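You operate a simulated robot arm through the tools that you are given. There is no shell and no other tool.

Carry out the task below with a simulated robot arm. There is one attempt and no reset: what you move stays moved.

Task
Wipe the crumbs off the grey tray, then load the pack of plates and the yellow cup on it.
Fine: use the paper towel and put it back; snap the cup lid on first. Set down upright: yellow paper cup, pack of plates. What is to be rubbed or washed off counts as gone when no trace of it is left.
Where things are to end (x, y in the base frame): yellow paper cup within 60 mm of [510, 360]; pack of plates within 60 mm of [540, 600].

The check looks at the end state, three seconds after you hand in, the way a careful person would. Anything else that was tipped, shoved, dropped, spilled or broken makes it a failure. Lids that push on must go on centred and level and be pressed home; caps that screw on are set level and turned clockwise until they are tight. Flat cloth is picked up by pressing the open fingertips on it (5 to 10 N) and closing them slowly along it; thin cloth reads only 2 to 8 mm in the jaws.

Robot
A 6-joint arm with a two-finger gripper on a trunk, on a base that drives. Base frame: it is fixed to the floor where the robot stands at the start and does not move with it; the origin is under the middle of the robot, x ahead of it, y to its left, z up; the surface under the hand at the start is at about z = 900. Readings come in mm, degrees, newtons and seconds.
With the tool pointing down near the work surface it reaches from about 380 to 860 mm from the robot's upright axis, wherever it stands. Its first joint turns from -166.0 to 166.0 degrees. Places, roughly: blue paper cup [1750, 1250, 1500]; blue paper plate [1500, 1000, 1500]; grey tray (52x31x2 cm) [500, 500, 900]; inside of the grey tray [500, 500, 900]; red paper cup [1750, 1000, 1500]; red paper plate [1500, 1000, 1500]; yellow paper cup (8x8x10 cm) [400, 100, 900]. Payload 2.45 kg.
The TCP is the grasp point between the finger pads, 20 mm short of the fingertips. In the tool frame z runs along the fingers and y along their closing line. Largest opening 140 mm; the body of the gripper starts 168 mm behind the TCP.
Orientation is that of the tool frame in the base frame, as a unit quaternion [w, x, y, z]. With the fingers straight down and closing along the base's y, the tool's x points along the base's -x, its y along +y and its z along -z.

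Tools
- The arm moves only by the tool drive_tool. Its argument "targets" is one flat list of numbers, 7 for each row, row after row: the closure in counts, from 0 (fully open) to 255 (shut), then the shift along the tool's x, y, z in m, then the turn, a rotation vector about the tool's x, y, z in degrees. In form: [hand, x, y, z, wx, wy, wz, hand, x, y, z, wx, wy, wz, ...]. A call has 1 to 20 rows; each row shifts and turns the commanded pose from where the row before left it, along the tool's axes as they then stand. Rows are played at 5 a second. More than 50 mm and 8.6 degrees between two rows, or a gripper value outside its range, and nothing of the call is played. A pose out of reach is approached as far as the arm can. The call stops where the force on the tool passes 50 N (or 10 N more than at its start, if that is more) or the arm is blocked; 0.2 s more then pass. Each finger travels about 45 mm/s and halts on what it meets, pressing with about 42 N; the grip force reading is that of the motor and also rises with nothing between the fingers. The clock runs only during rows and for 0.2 s after the last one: add rows that do not move to give the fingers time. The reply holds the time, the measured pose of the TCP, the force on the tool along the base axes, the opening and the grip force, in the units named above and with some noise, with the torque about the TCP (base axes, N m) and any sound that the robot's microphone picked up, and new pictures: "show" is both (left out), scene, wrist or none.
- Cameras (640 x 400 px; columns grow to the right, rows downward): "scene" is now at [71.8, 170.5, 1885.2]; the picture's right is [0.45, -0.89, 0.00], its down [-0.76, -0.38, -0.53] and it looks along [0.47, 0.24, -0.85] (base axes); focal length 269 px, centre (320, 200). "wrist" rides on the gripper at [78, 11, -209] in the tool frame; the picture's right is [-0.14, 0.99, 0.00], its down [-0.92, -0.13, -0.37] and it looks along [-0.37, -0.05, 0.93] (tool axes); focal length 280 px, centre (320, 200). There is no depth. A picture from a camera that has moved, and an enlarged one, comes with that camera's place and axes in the base frame and with its lens.
- lift_body(by): slides the trunk up (or, below 0, down) by that many mm; the arm and the scene camera ride with it, the base frame stays. It gives what a move gives, with no picture.
- steer(legs): drives the robot by 1 to 6 legs, each [ahead, left, turn to the left] in mm, mm and degrees, along the robot's own axes; the way and the turn of a leg run together, so that a leg with both is an arc; at most 1500 mm and 180 degrees a leg. The arm and the cameras ride along, it lands a little off, and it stops where it bumps. It gives what a move gives, and a new picture of the scene camera.
- head_to(pan, tilt): turns the head with the scene camera to pan (to the left, within 143 degrees either way) and tilt (down, from -29 to 69), counted from straight ahead of the robot. It gives what a move gives, and a new picture of the scene camera.
- inspect(camera, box): a new picture of the part [left, top, right, bottom] of that camera's present view, enlarged. The clock stands still meanwhile.
- hand_in(): hands the job in; it is judged then, once.

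Nothing tells you exact positions but the pictures and the camera data. Unless the task says otherwise, let go and move clear before handing in.

The tools are called after "Call:" as name(argument=value, ...) on one line, values as JSON. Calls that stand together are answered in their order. drive_tool: Moves the arm, as the interface text tells. Its arguments: {"type":"object","properties":{"targets":{"type":"array","items":{"type":"number"}},"show":{"type":"string","enum":["both","scene","wrist","none"]}},"required":["targets"]} The other tools are called the same way: lift_body (by) slides the trunk up or down; steer (legs) drives the base; head_to (pan, tilt) turns the head that bears the scene camera; inspect (camera, box) takes an enlarged picture of a part of a camera's view; hand_in () hands the job in.

At the start:

```text
t: 0.0
tool_pos: [467.2, 302.5, 1242.7]
ee_rot: [0.0, 0.0, 1.0, 0.0]
ft_force: [-0.5, 0.3, 0.5]
ft_torque: [-0.03, 0.0, 0.0]
gripper_width: 139.9
gripper_force: 0.1
trunk travel left (down, up): [-150.0, 80.0]
robot x, y, heading: [0.7, -1.3, -0.2]
head pan, tilt: [26.9, 57.9]
```

scene: 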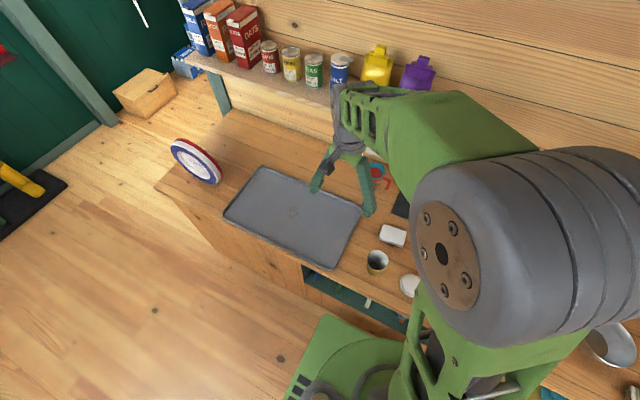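
wrist: 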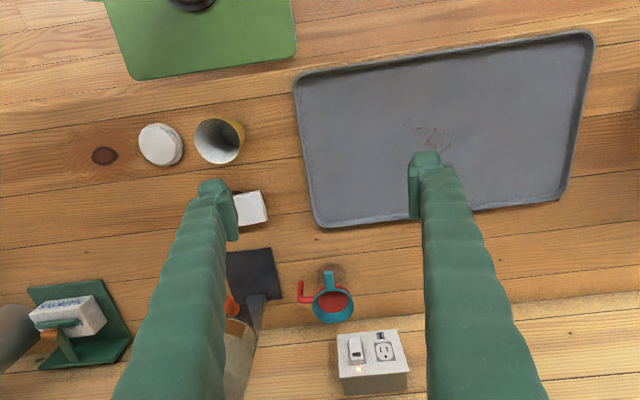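

I see the grey tray with crumbs near its middle, the yellow cup, a white lid, a folded white towel, and the plate pack standing at the left end of the bench. I'll look closer before moving.

Call:
inspect(camera="wrist", box=[120, 80, 320, 240])

Call:
inspect(camera="wrist", box=[290, 20, 610, 240])

Call:
inspect(camera="scene", box=[140, 110, 300, 210])

Call:
inspect(camera="scene", box=[300, 150, 460, 310])

```text
2.50 times, centred on (220, 160) of wrist
camera zoom: at [388.2, 313.4, 1450.9], right [0.14, 0.99, 0.0], down [0.92, -0.13, 0.37], along [0.37, -0.05, -0.93], focal length 701 px, centre (570, 300)
```

zoom: 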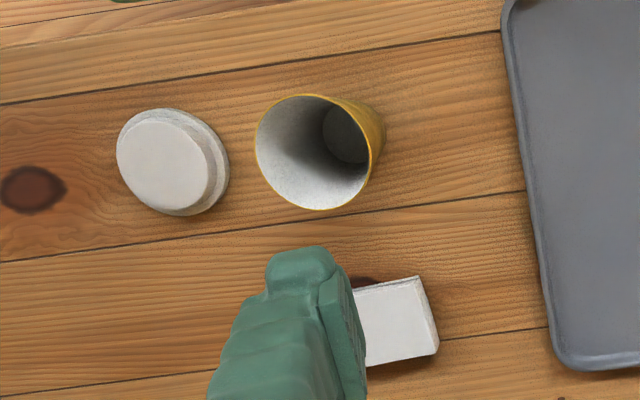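

```text
1.82 times, centred on (450, 130) of wrist
camera zoom: at [388.2, 313.4, 1450.9], right [0.14, 0.99, 0.0], down [0.92, -0.13, 0.37], along [0.37, -0.05, -0.93], focal length 510 px, centre (84, 327)
```

zoom: 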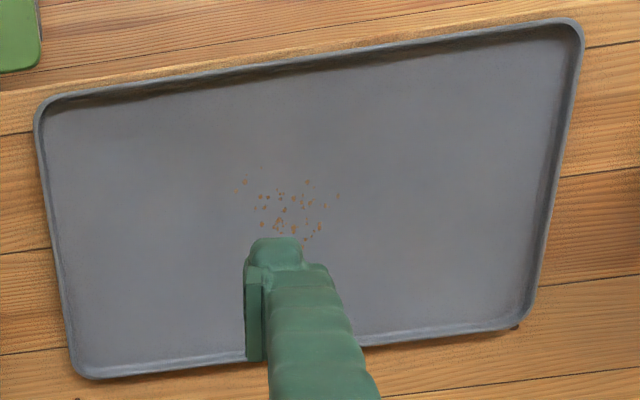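

```text
4.00 times, centred on (220, 160) of scene
camera zoom: at [71.8, 170.5, 1885.2], right [0.45, -0.89, 0.0], down [-0.76, -0.38, -0.53], along [0.47, 0.24, -0.85], focal length 1076 px, centre (720, 360)
```

zoom: 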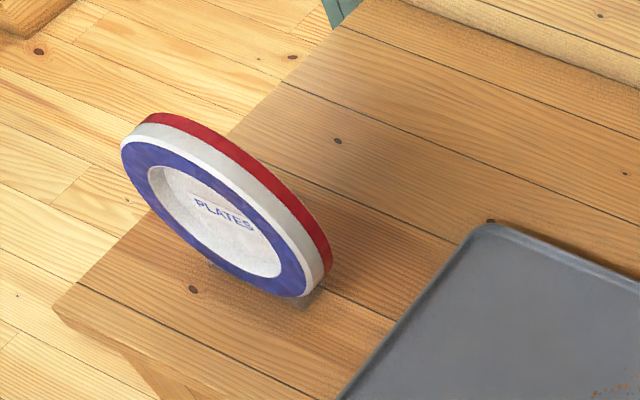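

```text
2.50 times, centred on (380, 230) of scene
camera zoom: at [71.8, 170.5, 1885.2], right [0.45, -0.89, 0.0], down [-0.76, -0.38, -0.53], along [0.47, 0.24, -0.85], focal length 672 px, centre (170, 125)
```

zoom: 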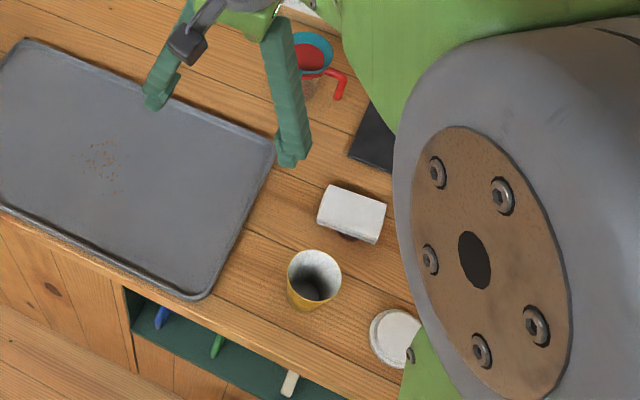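

Call:
inspect(camera="wrist", box=[0, 230, 300, 400])

Call:
head_to(pan=60, tilt=45)

Call:
drive_tool(targets=[0, 0, -0.045, 0, 0, 0, 0, 0, 0, -0.045, 0, 0, 0, 0, 0, 0, -0.045, 0, 0, 0, 0, 0, 0, -0.045, 0, 0, 0, 0])

```text
2.13 times, centred on (150, 315) of wrist
camera zoom: at [388.2, 313.4, 1450.9], right [0.14, 0.99, 0.0], down [0.92, -0.13, 0.37], along [0.37, -0.05, -0.93], focal length 598 px, centre (683, -45)
```

zoom: 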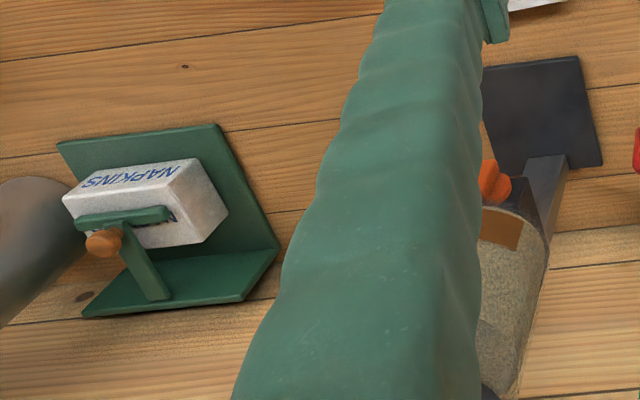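

```text
t: 1.0
tool_pos: [466.4, 303.1, 1242.6]
ee_rot: [0.0, 0.0, 1.0, 0.0]
ft_force: [0.9, -0.2, 0.4]
ft_torque: [0.01, -0.02, 0.0]
gripper_width: 139.7
gripper_force: 0.1
trunk travel left (down, up): [-150.0, 80.0]
robot x, y, heading: [-0.7, -0.1, -0.1]
head pan, tilt: [60.0, 45.0]
camera scene: at [51.0, 209.7, 1902.1], right [0.87, -0.5, 0.0], down [-0.35, -0.61, -0.71], along [0.35, 0.61, -0.71], focal length 269 px, centre (320, 200)
```

scene: 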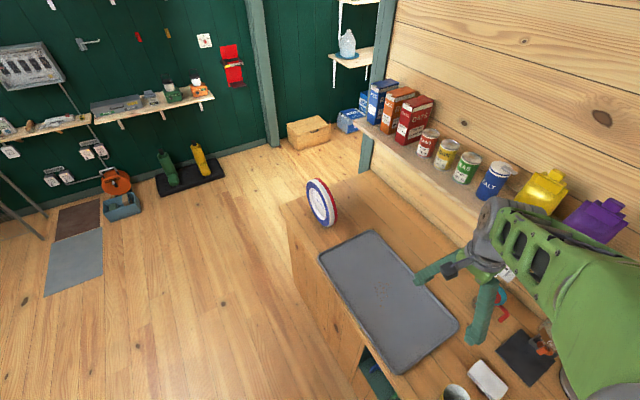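

```text
t: 2.0
tool_pos: [465.2, 119.6, 1244.4]
ee_rot: [-0.001, 0.0, 1.0, 0.0]
ft_force: [-0.7, -0.8, 0.1]
ft_torque: [0.07, 0.02, -0.03]
gripper_width: 139.9
gripper_force: 0.2
trunk travel left (down, up): [-150.0, 80.0]
robot x, y, heading: [0.5, 0.9, 0.0]
head pan, tilt: [60.0, 45.0]
camera scene: at [50.9, 208.7, 1902.3], right [0.87, -0.5, 0.0], down [-0.35, -0.61, -0.71], along [0.35, 0.61, -0.71], focal length 269 px, centre (320, 200)
camera wrist: at [388.0, 130.9, 1451.2], right [0.14, 0.99, 0.0], down [0.92, -0.13, 0.37], along [0.36, -0.05, -0.93], focal length 280 px, centre (320, 200)
```

scene: 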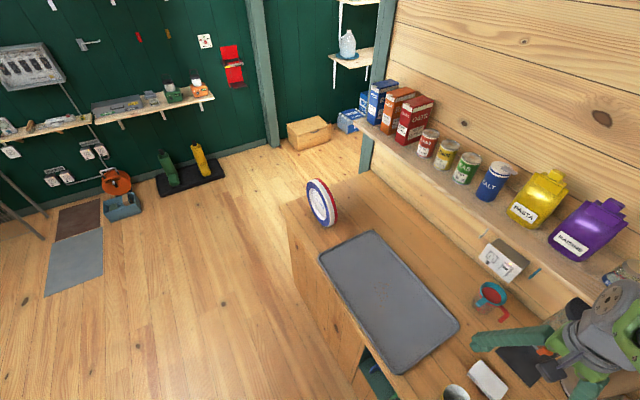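
wrist: 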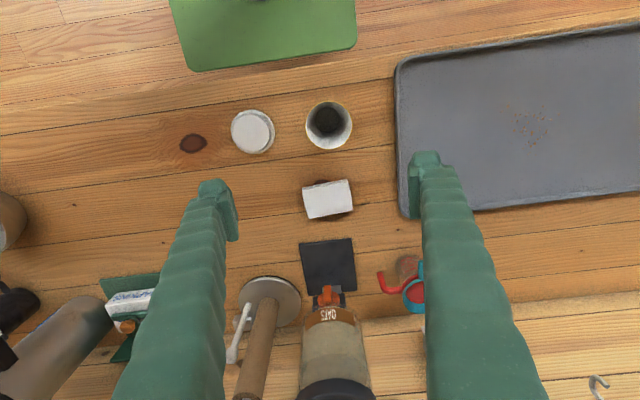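

Call:
inspect(camera="wrist", box=[220, 80, 400, 240])

Call:
inspect(camera="wrist", box=[0, 170, 460, 400])

Call:
inspect(camera="scene", box=[280, 150, 380, 260])

Call:
head_to(pan=0, tilt=50)

Call:
head_to(pan=-60, tilt=40)

```text
2.50 times, centred on (310, 160) of wrist
camera zoom: at [388.0, 130.9, 1451.2], right [0.14, 0.99, 0.0], down [0.92, -0.13, 0.37], along [0.36, -0.05, -0.93], focal length 701 px, centre (345, 300)
```

zoom: 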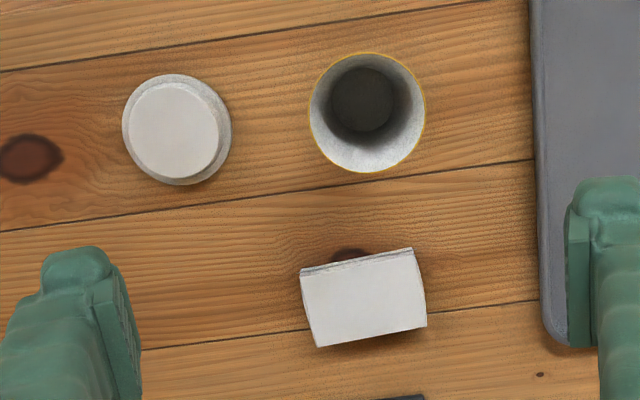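

```text
1.39 times, centred on (230, 285) of wrist
camera zoom: at [388.0, 130.9, 1451.2], right [0.14, 0.99, 0.0], down [0.92, -0.13, 0.37], along [0.36, -0.05, -0.93], focal length 390 px, centre (445, 82)
```

zoom: 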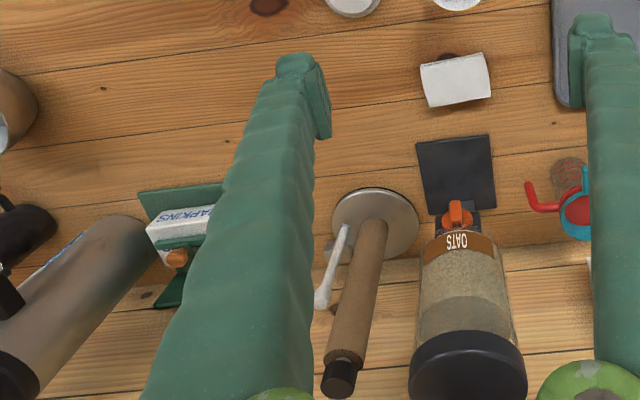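

```text
3.64 times, centred on (330, 205) of scene
camera zoom: at [50.9, 208.7, 1902.3], right [0.87, -0.5, 0.0], down [-0.35, -0.61, -0.71], along [0.35, 0.61, -0.71], focal length 978 px, centre (284, 182)
```

zoom: 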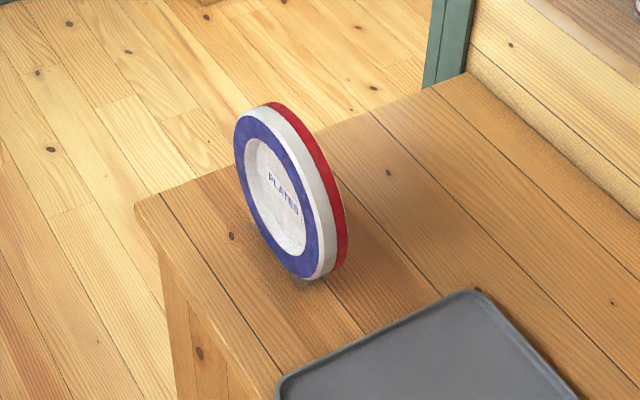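

```text
t: 3.3
tool_pos: [465.5, 122.1, 1242.6]
ee_rot: [0.0, 0.0, 1.0, 0.0]
ft_force: [0.2, 0.3, 0.9]
ft_torque: [0.02, 0.0, 0.04]
gripper_width: 140.1
gripper_force: 0.1
trunk travel left (down, up): [-150.0, 80.0]
robot x, y, heading: [-3.2, -1.3, -0.0]
head pan, tilt: [0.0, 50.0]
camera scene: at [87.3, 139.4, 1895.2], right [0.0, -1.0, 0.0], down [-0.77, 0.0, -0.64], along [0.64, 0.0, -0.77], focal length 269 px, centre (320, 200)
```

scene: 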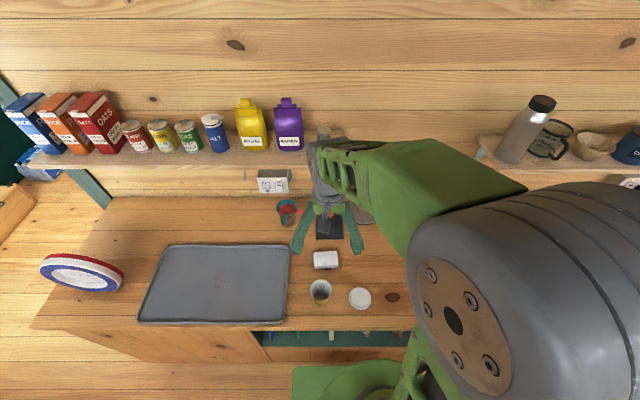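

```text
t: 4.6
tool_pos: [466.1, 122.1, 1243.7]
ee_rot: [-0.001, 0.0, 1.0, 0.0]
ft_force: [0.9, 0.1, -0.7]
ft_torque: [0.02, 0.03, 0.0]
gripper_width: 139.8
gripper_force: 0.0
trunk travel left (down, up): [-150.0, 80.0]
robot x, y, heading: [2.4, -0.6, 0.1]
head pan, tilt: [-60.0, 40.0]
camera scene: at [52.9, 65.7, 1909.4], right [-0.87, -0.5, 0.0], down [-0.32, 0.56, -0.77], along [0.38, -0.66, -0.64], focal length 269 px, centre (320, 200)
```

scene: 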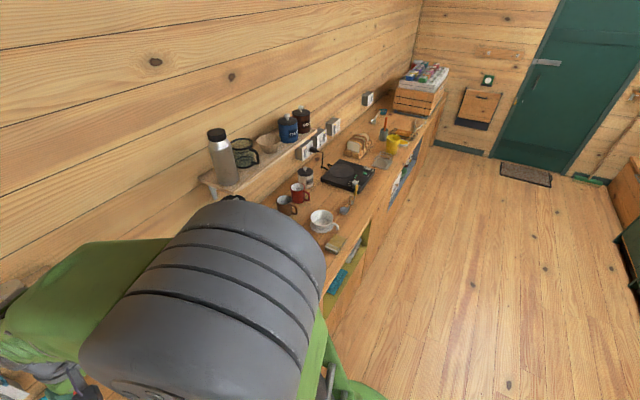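

The white block behind the cup looks like the paper towel, with the cup near (441,138) and the lid near (446,-8). I'll restore the head and go above the lid for a close look.

Call:
head_to(pan=15, tilt=60)

Call:
drive_tool(targets=[0, 0.005, -0.03, 0.035, 0, 0, 0, 0, 0.005, -0.03, 0.035, 0, 0, 0, 0, 0.005, -0.03, 0.035, 0, 0, 0, 0, 0.005, -0.04, 0.035, 0, 0, 0, 0, 0, 0, 0.03, 0, 0, 0, 0, 0, 0, 0, 0, 0, 0])

Call:
inspect(camera="wrist", box=[160, 100, 480, 300])

```text
t: 6.0
tool_pos: [466.7, 121.1, 1242.5]
ee_rot: [0.0, -0.001, 1.0, 0.001]
ft_force: [0.3, -0.7, 0.1]
ft_torque: [0.0, 0.01, 0.0]
gripper_width: 140.1
gripper_force: 0.1
trunk travel left (down, up): [-150.0, 80.0]
robot x, y, heading: [1.3, 3.1, -0.1]
head pan, tilt: [15.0, 60.0]
camera scene: at [74.7, 156.5, 1882.7], right [0.26, -0.97, 0.0], down [-0.84, -0.22, -0.5], along [0.48, 0.13, -0.87], focal length 269 px, centre (320, 200)
```

scene: 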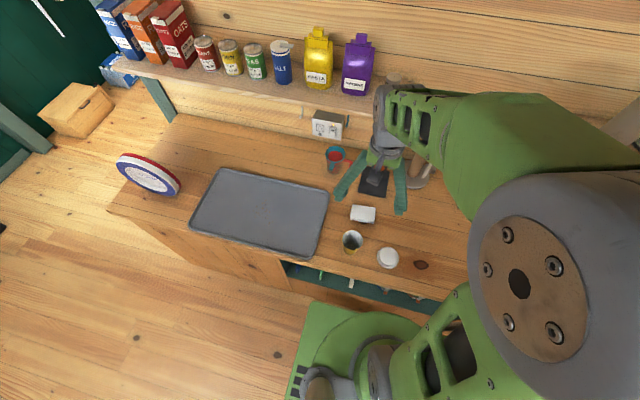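

```text
refused: row 4 steps farther than a row can; nothing moved
```

```text
2.00 times, centred on (320, 200) of wrist
camera zoom: at [388.3, 132.4, 1451.2], right [0.14, 0.99, 0.0], down [0.92, -0.13, 0.37], along [0.37, -0.05, -0.93], focal length 561 px, centre (320, 200)
```

zoom: 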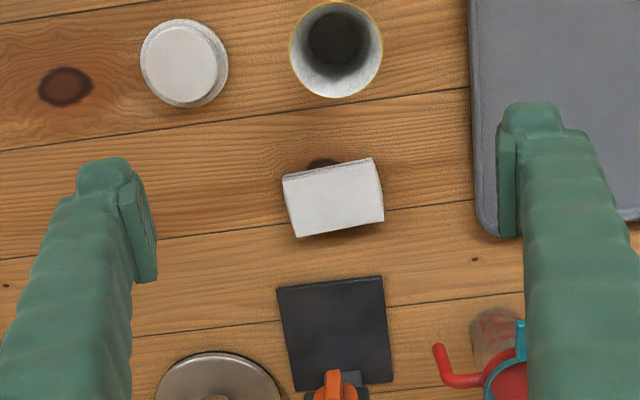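

Call:
drive_tool(targets=[0, 0.005, -0.03, 0.03, 0, 0, 0, 0, 0.005, -0.03, 0.03, 0, 0, 0, 0, 0.005, -0.03, 0.03, 0, 0, 0, 0, 0.005, -0.035, 0.03, 0, 0, 0, 0, 0, 0, 0.04, 0, 0, 0, 0, 0, 0, 0.03, 0, 0, 0, 0, 0, 0, 0, 0, 0, 0])

Call:
inspect(camera="wrist", box=[160, 50, 480, 250])

```text
t: 7.7
tool_pos: [446.3, -1.9, 1052.1]
ee_rot: [0.0, 0.0, 1.0, 0.0]
ft_force: [0.3, -1.3, -0.5]
ft_torque: [-0.01, 0.01, -0.02]
gripper_width: 140.0
gripper_force: 0.1
trunk travel left (down, up): [-150.0, 80.0]
robot x, y, heading: [-3.1, 0.2, 0.0]
head pan, tilt: [15.0, 60.0]
camera scene: at [74.3, 156.6, 1882.7], right [0.26, -0.97, 0.0], down [-0.84, -0.22, -0.5], along [0.48, 0.13, -0.87], focal length 269 px, centre (320, 200)
camera wrist: at [368.5, 8.9, 1260.6], right [0.14, 0.99, 0.0], down [0.92, -0.13, 0.37], along [0.37, -0.05, -0.93], focal length 280 px, centre (320, 200)
```

scene: 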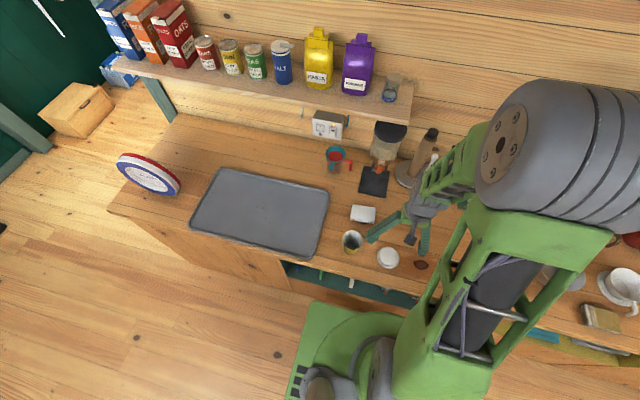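
wrist: 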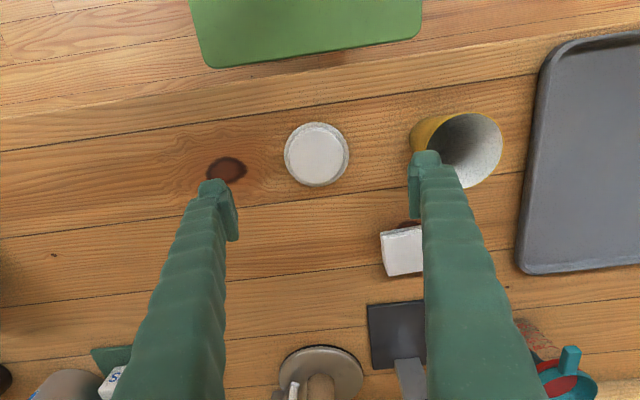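

```text
2.00 times, centred on (320, 150) of wrist
camera zoom: at [368.5, 8.9, 1260.6], right [0.14, 0.99, 0.0], down [0.92, -0.13, 0.37], along [0.37, -0.05, -0.93], focal length 561 px, centre (320, 300)
```

zoom: 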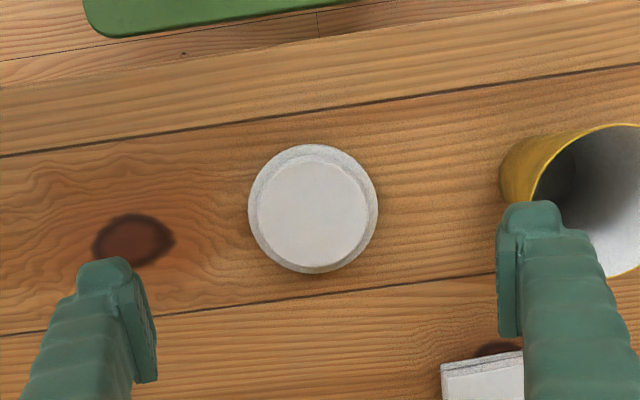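

Call:
drive_tool(targets=[50, -0.001, -0.004, 0.03, 0, 0, 0, 50, 0, 0, 0.04, 0, 0, 0, 50, 0, 0, 0.03, 0, 0, 0, 50, 0, 0, 0.02, 0, 0, 0, 50, 0, 0, 0.004, 0, 0, 0, 50, 0, 0, 0, 0, 0, 0])

Call:
inspect(camera="wrist", box=[160, 100, 480, 300])

```text
t: 9.1
tool_pos: [447.8, -6.0, 929.0]
ee_rot: [0.0, 0.0, 1.0, 0.0]
ft_force: [0.1, -0.4, -0.6]
ft_torque: [0.0, 0.01, -0.01]
gripper_width: 112.5
gripper_force: 0.1
trunk travel left (down, up): [-150.0, 80.0]
robot x, y, heading: [-1.7, 0.5, -0.1]
head pan, tilt: [15.0, 60.0]
camera scene: at [74.7, 156.5, 1882.7], right [0.26, -0.97, 0.0], down [-0.84, -0.22, -0.5], along [0.48, 0.13, -0.87], focal length 269 px, centre (320, 200)
camera wrist: at [369.9, 4.7, 1136.6], right [0.14, 0.99, 0.0], down [0.92, -0.13, 0.37], along [0.37, -0.05, -0.93], focal length 280 px, centre (320, 200)
```

scene: 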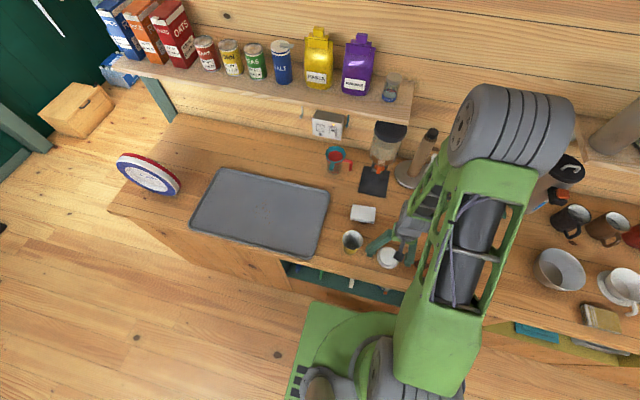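
wrist: 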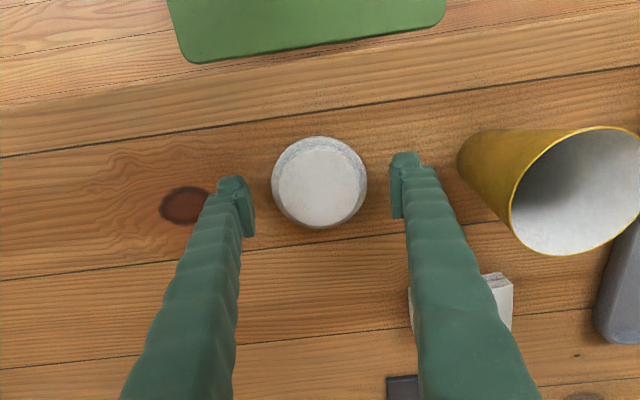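

```text
2.00 times, centred on (320, 200) of wrist
camera zoom: at [369.9, 4.7, 1136.6], right [0.14, 0.99, 0.0], down [0.92, -0.13, 0.37], along [0.37, -0.05, -0.93], focal length 561 px, centre (320, 200)
```

zoom: 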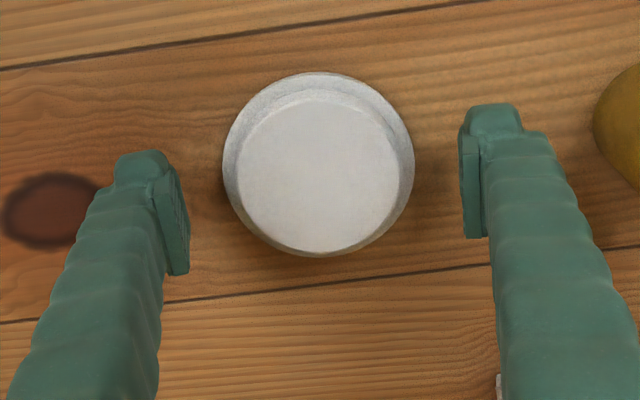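

Call:
drive_tool(targets=[50, 0.002, 0, 0.003, 0, 0, 0, 50, 0, 0, 0.003, 0, 0, 0, 50, 0, 0, 0, 0, 0, 0], show="none")

Call:
drive_tool(targets=[70, 0, 0, 0, 0, 0, 0, 80, 0, 0, 0, 0, 0, 0, 90, 0, 0, 0, 0, 0, 0, 100, 0, 0, 0, 0, 0, 0, 110, 0, 0, 0, 0, 0, 0, 110, 0, 0, 0, 0, 0, 0])

Call:
inspect(camera="wrist", box=[160, 100, 480, 300])

```text
t: 9.8
tool_pos: [445.0, -5.4, 921.8]
ee_rot: [-0.001, 0.001, 1.0, 0.0]
ft_force: [-0.3, -0.5, -0.3]
ft_torque: [0.0, -0.03, -0.01]
gripper_width: 112.7
gripper_force: 0.1
trunk travel left (down, up): [-150.0, 80.0]
robot x, y, heading: [2.6, -3.6, -0.1]
head pan, tilt: [15.0, 60.0]
```

```text
t: 11.2
tool_pos: [445.4, -5.2, 923.4]
ee_rot: [0.001, 0.0, 1.0, 0.0]
ft_force: [0.0, 0.1, 0.6]
ft_torque: [0.01, 0.01, 0.0]
gripper_width: 79.7
gripper_force: 0.1
trunk travel left (down, up): [-150.0, 80.0]
robot x, y, heading: [0.1, 2.4, -0.1]
head pan, tilt: [15.0, 60.0]
camera scene: at [74.6, 156.5, 1882.7], right [0.26, -0.97, 0.0], down [-0.84, -0.22, -0.5], along [0.48, 0.13, -0.87], focal length 269 px, centre (320, 200)
camera wrist: at [367.6, 4.7, 1131.1], right [0.14, 0.99, 0.0], down [0.92, -0.13, 0.37], along [0.37, -0.05, -0.93], focal length 280 px, centre (320, 200)
```

scene: 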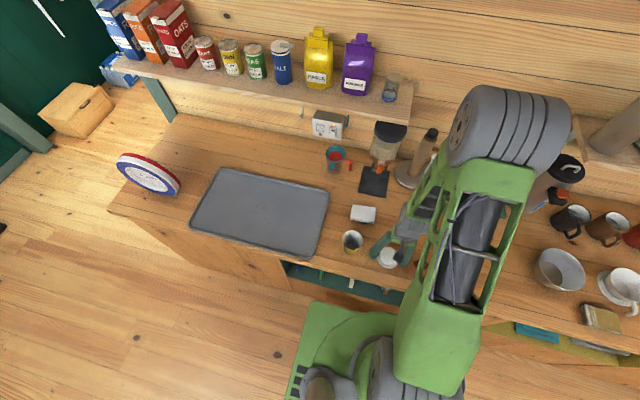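
wrist: 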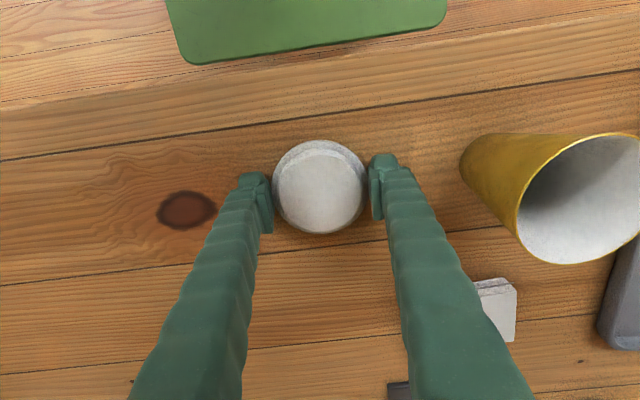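

```text
2.00 times, centred on (320, 200) of wrist
camera zoom: at [367.6, 4.7, 1131.1], right [0.14, 0.99, 0.0], down [0.92, -0.13, 0.37], along [0.37, -0.05, -0.93], focal length 561 px, centre (320, 200)
```

zoom: 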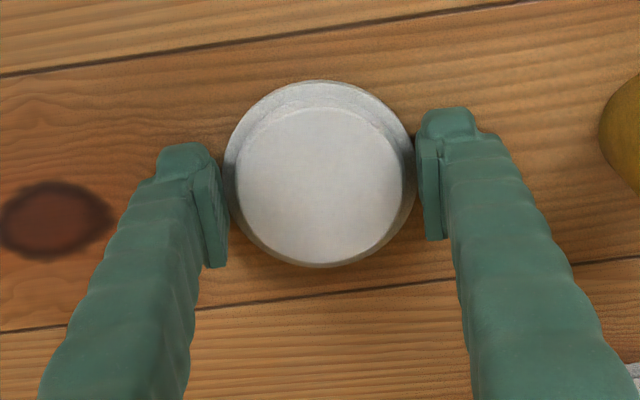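

Call:
drive_tool(targets=[114, 0, 0, 0, 0, 0, 0, 118, 0, 0, 0, 0, 0, 0, 122, 0, 0, 0, 0, 0, 0, 126, 0, 0, 0, 0, 0, 0, 126, 0, 0, 0, 0, 0, 0], show="none")

Call:
inspect(camera="wrist", box=[160, 100, 480, 300])

```text
t: 12.4
tool_pos: [446.2, -6.3, 923.9]
ee_rot: [0.002, -0.001, 1.0, -0.001]
ft_force: [3.5, -0.8, 41.2]
ft_torque: [-0.06, -0.22, -0.01]
gripper_width: 71.4
gripper_force: 0.5
trunk travel left (down, up): [-150.0, 80.0]
robot x, y, heading: [0.0, 2.2, 0.2]
head pan, tilt: [15.0, 60.0]
```

```text
2.00 times, centred on (320, 200) of wrist
camera zoom: at [367.0, 4.7, 1132.0], right [0.14, 0.99, 0.0], down [0.92, -0.13, 0.37], along [0.37, -0.05, -0.93], focal length 561 px, centre (320, 200)
```

zoom: 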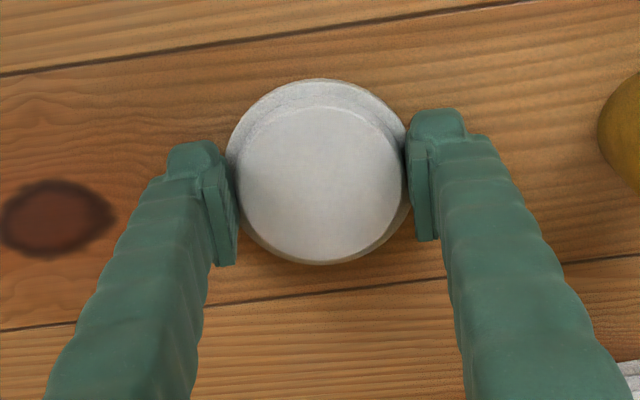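

Call:
drive_tool(targets=[118, 0, 0, 0, 0, 0, 0, 110, 0, 0, 0, 0, 0, 0, 104, 0, 0, 0, 0, 0, 0, 104, 0, 0, 0, 0, 0, 0], show="none")

Call:
inspect(camera="wrist", box=[240, 120, 400, 220])

Call:
inspect(camera="scene", box=[340, 210, 440, 290])

```text
t: 13.4
tool_pos: [444.1, -5.4, 922.7]
ee_rot: [0.001, 0.0, 1.0, 0.0]
ft_force: [4.6, 0.7, 40.2]
ft_torque: [-0.05, -0.13, 0.02]
gripper_width: 72.5
gripper_force: 0.0
trunk travel left (down, up): [-150.0, 80.0]
robot x, y, heading: [-4.0, 0.2, -0.3]
head pan, tilt: [15.0, 60.0]
```

```text
4.00 times, centred on (320, 170) of wrist
camera zoom: at [366.7, 4.8, 1131.6], right [0.14, 0.99, 0.0], down [0.92, -0.13, 0.37], along [0.37, -0.05, -0.93], focal length 1122 px, centre (320, 320)
```

zoom: 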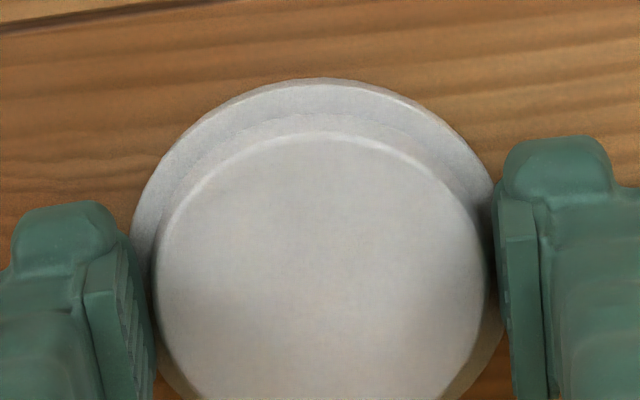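

```text
5.00 times, centred on (390, 250) of scene
camera zoom: at [72.7, 156.6, 1882.8], right [0.26, -0.97, 0.0], down [-0.84, -0.22, -0.5], along [0.48, 0.13, -0.87], focal length 1344 px, centre (-30, -50)
```

zoom: 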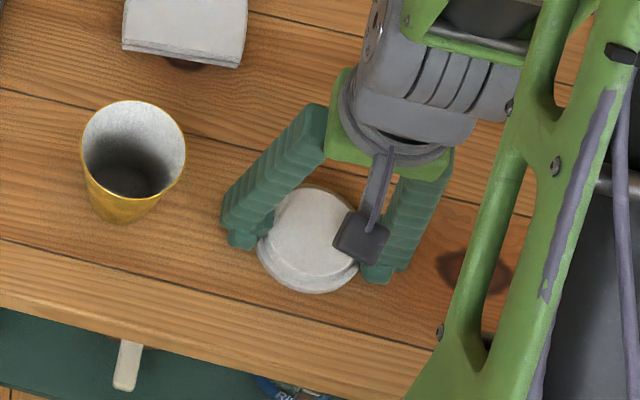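

Call:
drive_tool(targets=[104, 0, 0, -0.002, 0, 0, 0, 104, 0, 0, -0.002, 0, 0, 0, 104, 0, 0, 0, 0, 0, 0], show="none")

Call:
inspect(camera="wrist", box=[240, 120, 400, 220])

```text
t: 14.2
tool_pos: [444.6, -6.0, 926.2]
ee_rot: [-0.001, -0.001, 1.0, 0.0]
ft_force: [0.0, -0.2, -0.1]
ft_torque: [0.01, -0.02, -0.01]
gripper_width: 82.8
gripper_force: 0.1
trunk travel left (down, up): [-150.0, 80.0]
robot x, y, heading: [1.5, 0.3, -0.1]
head pan, tilt: [15.0, 60.0]
```

```text
4.00 times, centred on (320, 170) of wrist
camera zoom: at [366.8, 4.5, 1134.4], right [0.14, 0.99, 0.0], down [0.92, -0.13, 0.37], along [0.36, -0.05, -0.93], focal length 1122 px, centre (320, 320)
```

zoom: 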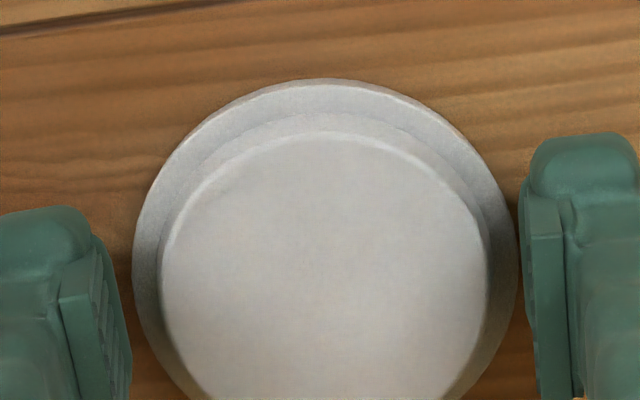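

Call:
drive_tool(targets=[110, 0, 0, -0.002, 0, 0, 0, 116, 0, 0, 0, 0, 0, 0, 120, 0, 0, 0, 0, 0, 0, 124, 0, 0, 0, 0, 0, 0, 124, 0, 0, 0, 0, 0, 0], show="none")

Call:
drive_tool(targets=[128, 0, 0, 0, 0, 0, 0, 130, 0, 0, 0, 0, 0, 0, 132, 0, 0, 0, 0, 0, 0, 134, 0, 0, 0, 0, 0, 0, 134, 0, 0, 0, 0, 0, 0], show="none")

Call:
inspect(camera="wrist", box=[240, 120, 400, 220])

```text
t: 15.4
tool_pos: [444.8, -7.1, 927.9]
ee_rot: [0.0, 0.0, 1.0, 0.0]
ft_force: [-1.0, 0.9, -0.4]
ft_torque: [-0.02, 0.03, 0.01]
gripper_width: 72.0
gripper_force: 0.1
trunk travel left (down, up): [-150.0, 80.0]
robot x, y, heading: [3.1, 2.3, -0.1]
head pan, tilt: [15.0, 60.0]
```

```text
t: 16.6
tool_pos: [444.1, -6.5, 929.2]
ee_rot: [0.0, 0.0, 1.0, 0.0]
ft_force: [-0.3, -0.3, 0.2]
ft_torque: [-0.02, -0.02, 0.0]
gripper_width: 67.2
gripper_force: 0.3
trunk travel left (down, up): [-150.0, 80.0]
robot x, y, heading: [1.9, 0.3, -0.1]
head pan, tilt: [15.0, 60.0]
```

```text
4.00 times, centred on (320, 170) of wrist
camera zoom: at [367.2, 4.4, 1136.8], right [0.14, 0.99, 0.0], down [0.92, -0.13, 0.37], along [0.37, -0.05, -0.93], focal length 1122 px, centre (320, 320)
```

zoom: 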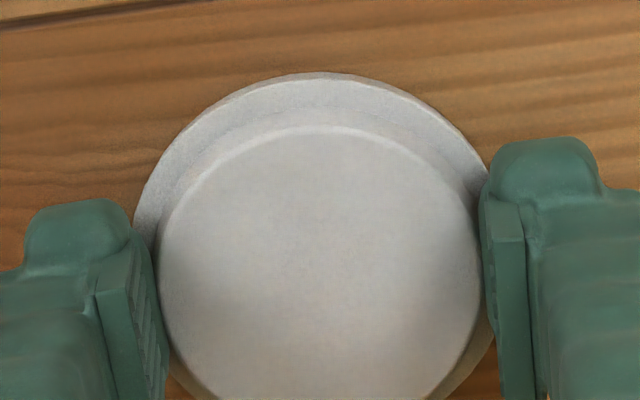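

Call:
drive_tool(targets=[145, 0, 0, 0, 0, 0, 0, 165, 0, 0, 0, 0, 0, 0, 165, 0, 0, 0, 0, 0, 0, 165, 0, 0, 0, 0, 0, 0], show="none")

Call:
drive_tool(targets=[165, 0, 0, -0.01, 0, 0, 0, 165, 0, 0, -0.03, 0, 0, 0, 165, 0, 0, 0, 0, 0, 0], show="both")

Call:
inspect(camera="scene", box=[340, 210, 440, 290])

Call:
inspect(camera="wrist", box=[240, 120, 400, 220])

```text
t: 17.6
tool_pos: [445.6, -5.3, 933.8]
ee_rot: [0.004, -0.001, 1.0, 0.0]
ft_force: [-6.1, 8.2, 61.2]
ft_torque: [-1.54, 0.57, -0.23]
gripper_width: 46.6
gripper_force: 41.5
trunk travel left (down, up): [-150.0, 80.0]
robot x, y, heading: [0.9, -2.7, -0.1]
head pan, tilt: [15.0, 60.0]
stopped in row 4: the force on the tool passed its limit at 57 N (the readings are from after the stop); the commanded pose is now the measured one
```

```text
t: 18.4
tool_pos: [446.5, -5.6, 971.8]
ee_rot: [0.001, -0.001, 1.0, 0.0]
ft_force: [-0.4, 0.2, -0.1]
ft_torque: [0.04, -0.01, -0.02]
gripper_width: 49.6
gripper_force: 0.0
trunk travel left (down, up): [-150.0, 80.0]
robot x, y, heading: [0.5, 2.7, -0.3]
head pan, tilt: [15.0, 60.0]
camera scene: at [74.9, 156.4, 1882.5], right [0.26, -0.97, 0.0], down [-0.84, -0.22, -0.5], along [0.48, 0.13, -0.87], focal length 269 px, centre (320, 200)
camera wrist: at [367.7, 5.2, 1178.4], right [0.14, 0.99, 0.0], down [0.92, -0.13, 0.37], along [0.37, -0.05, -0.93], focal length 280 px, centre (320, 200)
```

scene: 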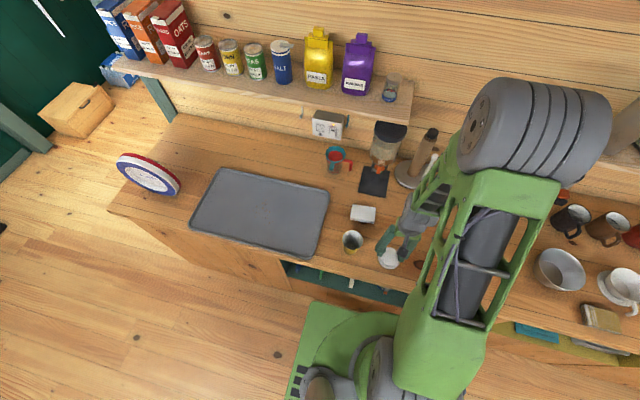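
wrist: 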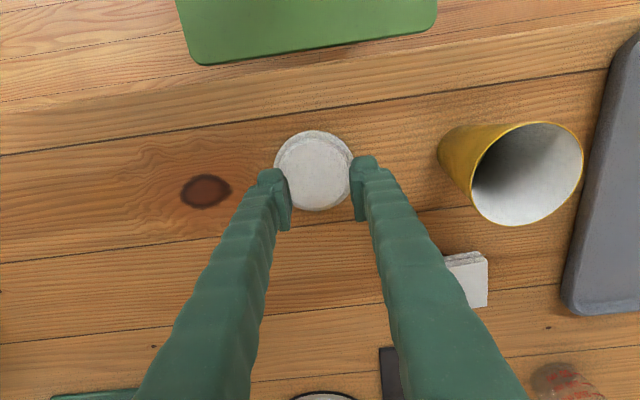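

```text
5.00 times, centred on (390, 250) of scene
camera zoom: at [74.9, 156.4, 1882.5], right [0.26, -0.97, 0.0], down [-0.84, -0.22, -0.5], along [0.48, 0.13, -0.87], focal length 1344 px, centre (-30, -50)
```

zoom: 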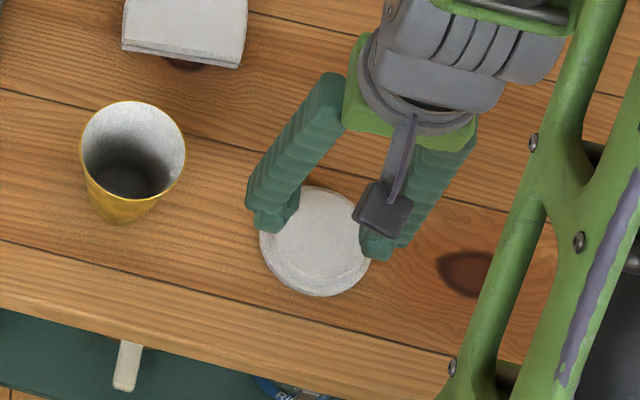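

```text
4.00 times, centred on (320, 170) of wrist
camera zoom: at [367.7, 5.2, 1178.4], right [0.14, 0.99, 0.0], down [0.92, -0.13, 0.37], along [0.37, -0.05, -0.93], focal length 1122 px, centre (320, 320)
```

zoom: 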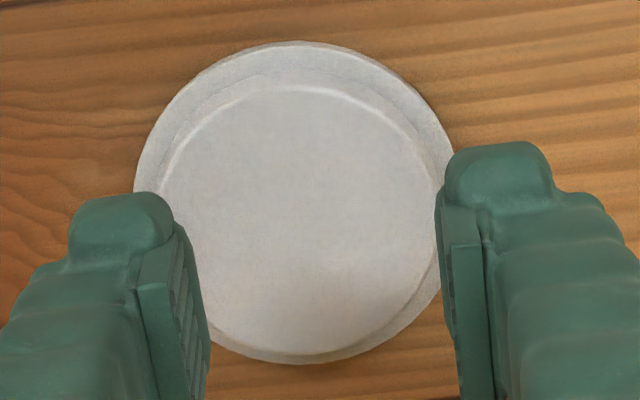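

The lid slipped because the fingertips rode over its thin lower rim. I'll recentre on it (about y = -12), go down to the bench and grip the rim edge lower.

Call:
drive_tool(targets=[73, 0.001, -0.006, 0, 0, 0, 0, 60, 0, 0, 0, 0, 0, 0, 60, 0, 0, 0.02, 0, 0, 0, 60, 0, 0, 0.02, 0, 0, 0, 60, 0, 0, 0.006, 0, 0, 0, 60, 0, 0, 0, 0, 0, 0], show="wrist")

Call:
inspect(camera="wrist", box=[200, 100, 440, 250])

```text
t: 19.8
tool_pos: [446.4, -13.0, 925.8]
ee_rot: [0.002, 0.0, 1.0, 0.0]
ft_force: [0.9, -0.8, -0.4]
ft_torque: [0.03, 0.01, 0.0]
gripper_width: 107.1
gripper_force: 0.0
trunk travel left (down, up): [-150.0, 80.0]
robot x, y, heading: [2.8, -0.1, -0.2]
head pan, tilt: [15.0, 60.0]
camera wrist: at [367.3, -1.0, 1132.6], right [0.14, 0.99, 0.0], down [0.92, -0.13, 0.37], along [0.37, -0.05, -0.93], focal length 280 px, centre (320, 200)
```

wrist: 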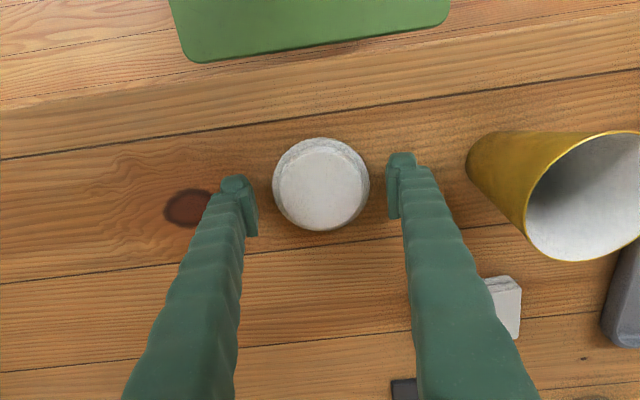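

```text
2.67 times, centred on (320, 175) of wrist
camera zoom: at [367.3, -1.0, 1132.6], right [0.14, 0.99, 0.0], down [0.92, -0.13, 0.37], along [0.37, -0.05, -0.93], focal length 748 px, centre (320, 267)
```

zoom: 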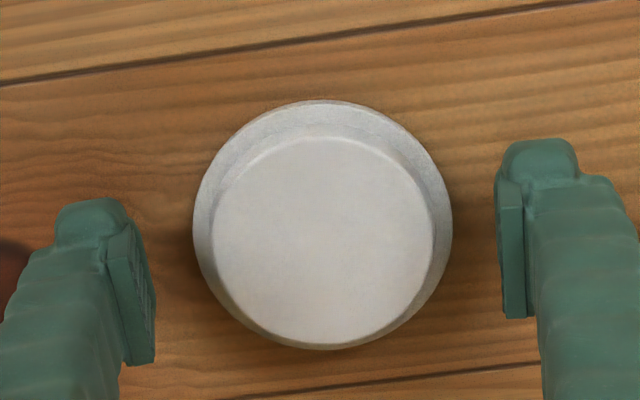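

Call:
drive_tool(targets=[60, 0.001, 0, 0.002, 0, 0, 0, 60, 0, 0, 0.001, 0, 0, 0, 60, 0, 0, 0.001, 0, 0, 0, 60, 0, 0, 0, 0, 0, 0], show="none")

Call:
drive_tool(targets=[60, 0, 0, 0.001, 0, 0, 0, 60, 0, 0, 0, 0, 0, 0], show="none")

Call:
drive_tool(targets=[60, 0, 0, 0.001, 0, 0, 0, 60, 0, 0, 0, 0, 0, 0], show="none")

```text
t: 20.8
tool_pos: [446.2, -11.4, 919.9]
ee_rot: [0.002, 0.0, 1.0, -0.001]
ft_force: [1.2, 0.3, 0.1]
ft_torque: [-0.02, -0.03, -0.01]
gripper_width: 107.1
gripper_force: 0.1
trunk travel left (down, up): [-150.0, 80.0]
robot x, y, heading: [1.1, 0.9, 0.1]
head pan, tilt: [15.0, 60.0]
```

```text
t: 21.4
tool_pos: [445.1, -11.0, 919.3]
ee_rot: [0.001, 0.0, 1.0, 0.001]
ft_force: [0.4, -0.3, -0.2]
ft_torque: [0.02, -0.02, 0.0]
gripper_width: 107.0
gripper_force: 0.1
trunk travel left (down, up): [-150.0, 80.0]
robot x, y, heading: [0.3, 0.8, 0.0]
head pan, tilt: [15.0, 60.0]
```

```text
t: 21.9
tool_pos: [444.0, -12.5, 918.1]
ee_rot: [0.002, 0.001, 1.0, -0.001]
ft_force: [0.6, -0.6, 0.1]
ft_torque: [0.0, -0.04, 0.01]
gripper_width: 107.2
gripper_force: 0.1
trunk travel left (down, up): [-150.0, 80.0]
robot x, y, heading: [1.7, -0.2, -0.0]
head pan, tilt: [15.0, 60.0]
```

Call:
drive_tool(targets=[60, 0, 0, 0.001, 0, 0, 0, 60, 0, 0, 0.001, 0, 0, 0, 60, 0, 0, 0, 0, 0, 0], show="none")

Call:
drive_tool(targets=[60, 0, 0, 0.001, 0, 0, 0, 60, 0, 0, 0, 0, 0, 0], show="none")

Call:
drive_tool(targets=[60, 0, 0, 0.001, 0, 0, 0, 60, 0, 0, 0, 0, 0, 0], show="none")

Call:
inspect(camera="wrist", box=[200, 100, 440, 250])

```text
t: 22.8
tool_pos: [445.5, -12.8, 915.2]
ee_rot: [0.001, 0.0, 1.0, -0.001]
ft_force: [0.7, -0.5, -0.1]
ft_torque: [0.03, 0.0, -0.05]
gripper_width: 106.9
gripper_force: 0.1
trunk travel left (down, up): [-150.0, 80.0]
robot x, y, heading: [3.8, -4.4, 0.2]
head pan, tilt: [15.0, 60.0]
```

```text
t: 23.4
tool_pos: [444.0, -12.7, 915.9]
ee_rot: [0.002, 0.0, 1.0, 0.0]
ft_force: [-1.2, 0.6, 6.2]
ft_torque: [0.06, 0.04, 0.0]
gripper_width: 107.1
gripper_force: 0.0
trunk travel left (down, up): [-150.0, 80.0]
robot x, y, heading: [-0.0, -2.3, -0.0]
head pan, tilt: [15.0, 60.0]
```

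```text
t: 23.9
tool_pos: [444.6, -11.7, 915.0]
ee_rot: [0.003, 0.0, 1.0, 0.0]
ft_force: [-0.7, 1.1, 26.5]
ft_torque: [0.1, 0.11, 0.0]
gripper_width: 107.3
gripper_force: 0.1
trunk travel left (down, up): [-150.0, 80.0]
robot x, y, heading: [2.7, 0.1, 0.2]
head pan, tilt: [15.0, 60.0]
```

```text
2.67 times, centred on (320, 175) of wrist
camera zoom: at [365.7, -1.4, 1123.1], right [0.14, 0.99, 0.0], down [0.92, -0.13, 0.37], along [0.37, -0.05, -0.93], focal length 748 px, centre (320, 267)
```

zoom: 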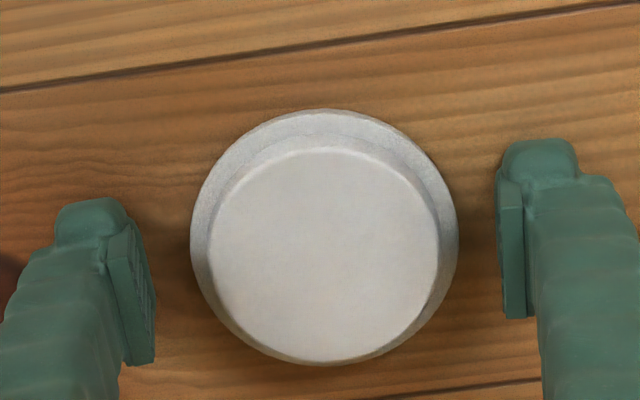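

Call:
drive_tool(targets=[80, 0, 0, -0.0025, 0, 0, 0, 95, 0, 0, 0, 0, 0, 0, 105, 0, 0, 0, 0, 0, 0, 109, 0, 0, 0, 0, 0, 0, 113, 0, 0, 0, 0, 0, 0, 113, 0, 0, 0, 0, 0, 0], show="none")

Call:
inspect(camera="wrist", box=[200, 100, 440, 250])

```text
t: 25.4
tool_pos: [444.8, -11.7, 917.6]
ee_rot: [0.003, -0.001, 1.0, 0.0]
ft_force: [-0.3, 13.8, 23.4]
ft_torque: [1.07, 0.09, 0.01]
gripper_width: 86.8
gripper_force: 12.9
trunk travel left (down, up): [-150.0, 80.0]
robot x, y, heading: [-2.8, 0.8, 0.2]
head pan, tilt: [15.0, 60.0]
```

```text
2.67 times, centred on (320, 175) of wrist
camera zoom: at [365.9, -0.3, 1125.2], right [0.14, 0.99, 0.0], down [0.92, -0.13, 0.37], along [0.37, -0.05, -0.93], focal length 748 px, centre (320, 267)
```

zoom: 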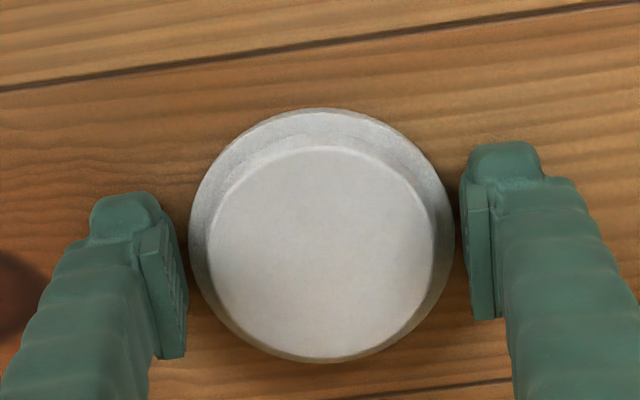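

Call:
drive_tool(targets=[113, 0, 0, -0.001, 0, 0, 0, 113, 0, 0, 0, 0, 0, 0, 113, 0, 0, 0, 0, 0, 0], show="none")

Call:
inspect(camera="wrist", box=[200, 100, 440, 250])

Call:
inspect(camera="scene", box=[340, 210, 440, 290])

```text
t: 26.1
tool_pos: [444.7, -12.9, 919.1]
ee_rot: [0.002, 0.0, 1.0, -0.001]
ft_force: [-0.3, 0.1, 7.4]
ft_torque: [0.01, 0.08, -0.02]
gripper_width: 78.4
gripper_force: 0.8
trunk travel left (down, up): [-150.0, 80.0]
robot x, y, heading: [-0.2, 1.9, 0.1]
head pan, tilt: [15.0, 60.0]
```

```text
2.67 times, centred on (320, 175) of wrist
camera zoom: at [366.3, -1.5, 1126.0], right [0.14, 0.99, 0.0], down [0.92, -0.13, 0.37], along [0.37, -0.05, -0.93], focal length 748 px, centre (320, 267)
```

zoom: 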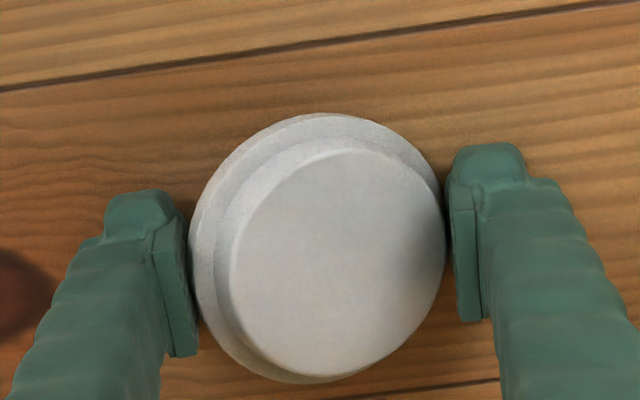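

```text
5.00 times, centred on (390, 250) of scene
camera zoom: at [74.3, 156.6, 1882.6], right [0.26, -0.97, 0.0], down [-0.84, -0.22, -0.5], along [0.48, 0.13, -0.87], focal length 1344 px, centre (-30, -50)
```

zoom: 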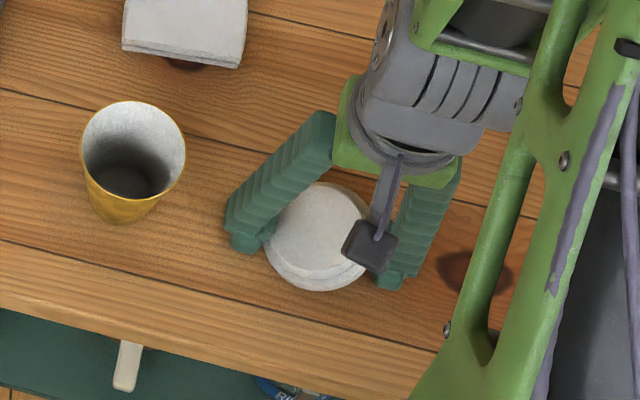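

Call:
drive_tool(targets=[100, 0, 0, 0, 0, 0, 0, 80, 0, 0, 0, 0, 0, 0, 60, 0, 0, 0, 0, 0, 0, 60, 0, 0, 0, 0, 0, 0], show="none")

Call:
inspect(camera="wrist", box=[240, 120, 400, 220])

Call:
inspect(camera="scene", box=[360, 235, 410, 275])

```text
t: 27.1
tool_pos: [445.4, -12.0, 917.8]
ee_rot: [0.001, 0.001, 1.0, 0.0]
ft_force: [0.0, 0.1, 0.1]
ft_torque: [0.04, 0.0, 0.01]
gripper_width: 107.0
gripper_force: 0.0
trunk travel left (down, up): [-150.0, 80.0]
robot x, y, heading: [1.1, 0.2, 0.2]
head pan, tilt: [15.0, 60.0]
```

```text
4.00 times, centred on (320, 170) of wrist
camera zoom: at [366.6, -1.2, 1125.9], right [0.14, 0.99, 0.0], down [0.92, -0.13, 0.37], along [0.37, -0.05, -0.93], focal length 1122 px, centre (320, 320)
```

zoom: 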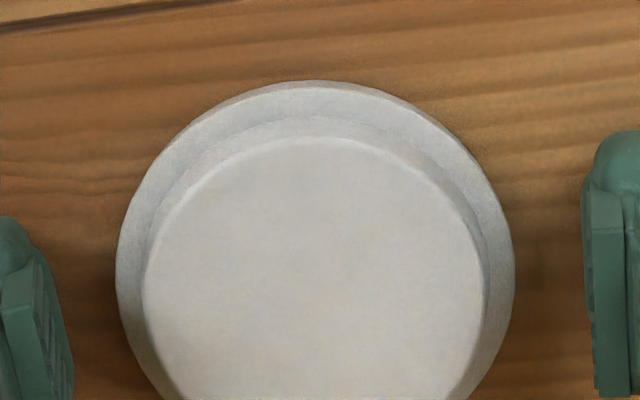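

```text
10.00 times, centred on (385, 255) of scene
camera zoom: at [74.7, 156.6, 1882.7], right [0.26, -0.97, 0.0], down [-0.84, -0.22, -0.5], along [0.48, 0.13, -0.87], focal length 2689 px, centre (-330, -350)
```

zoom: 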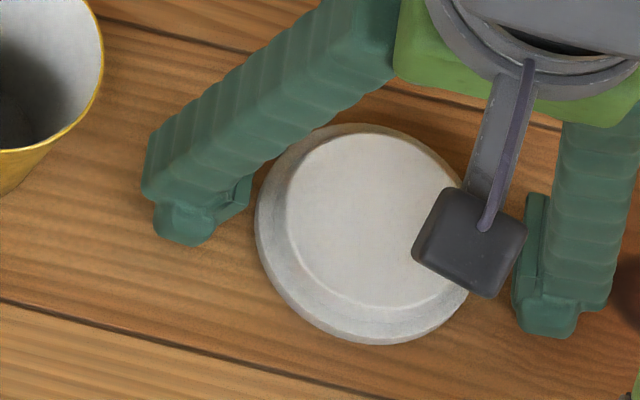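

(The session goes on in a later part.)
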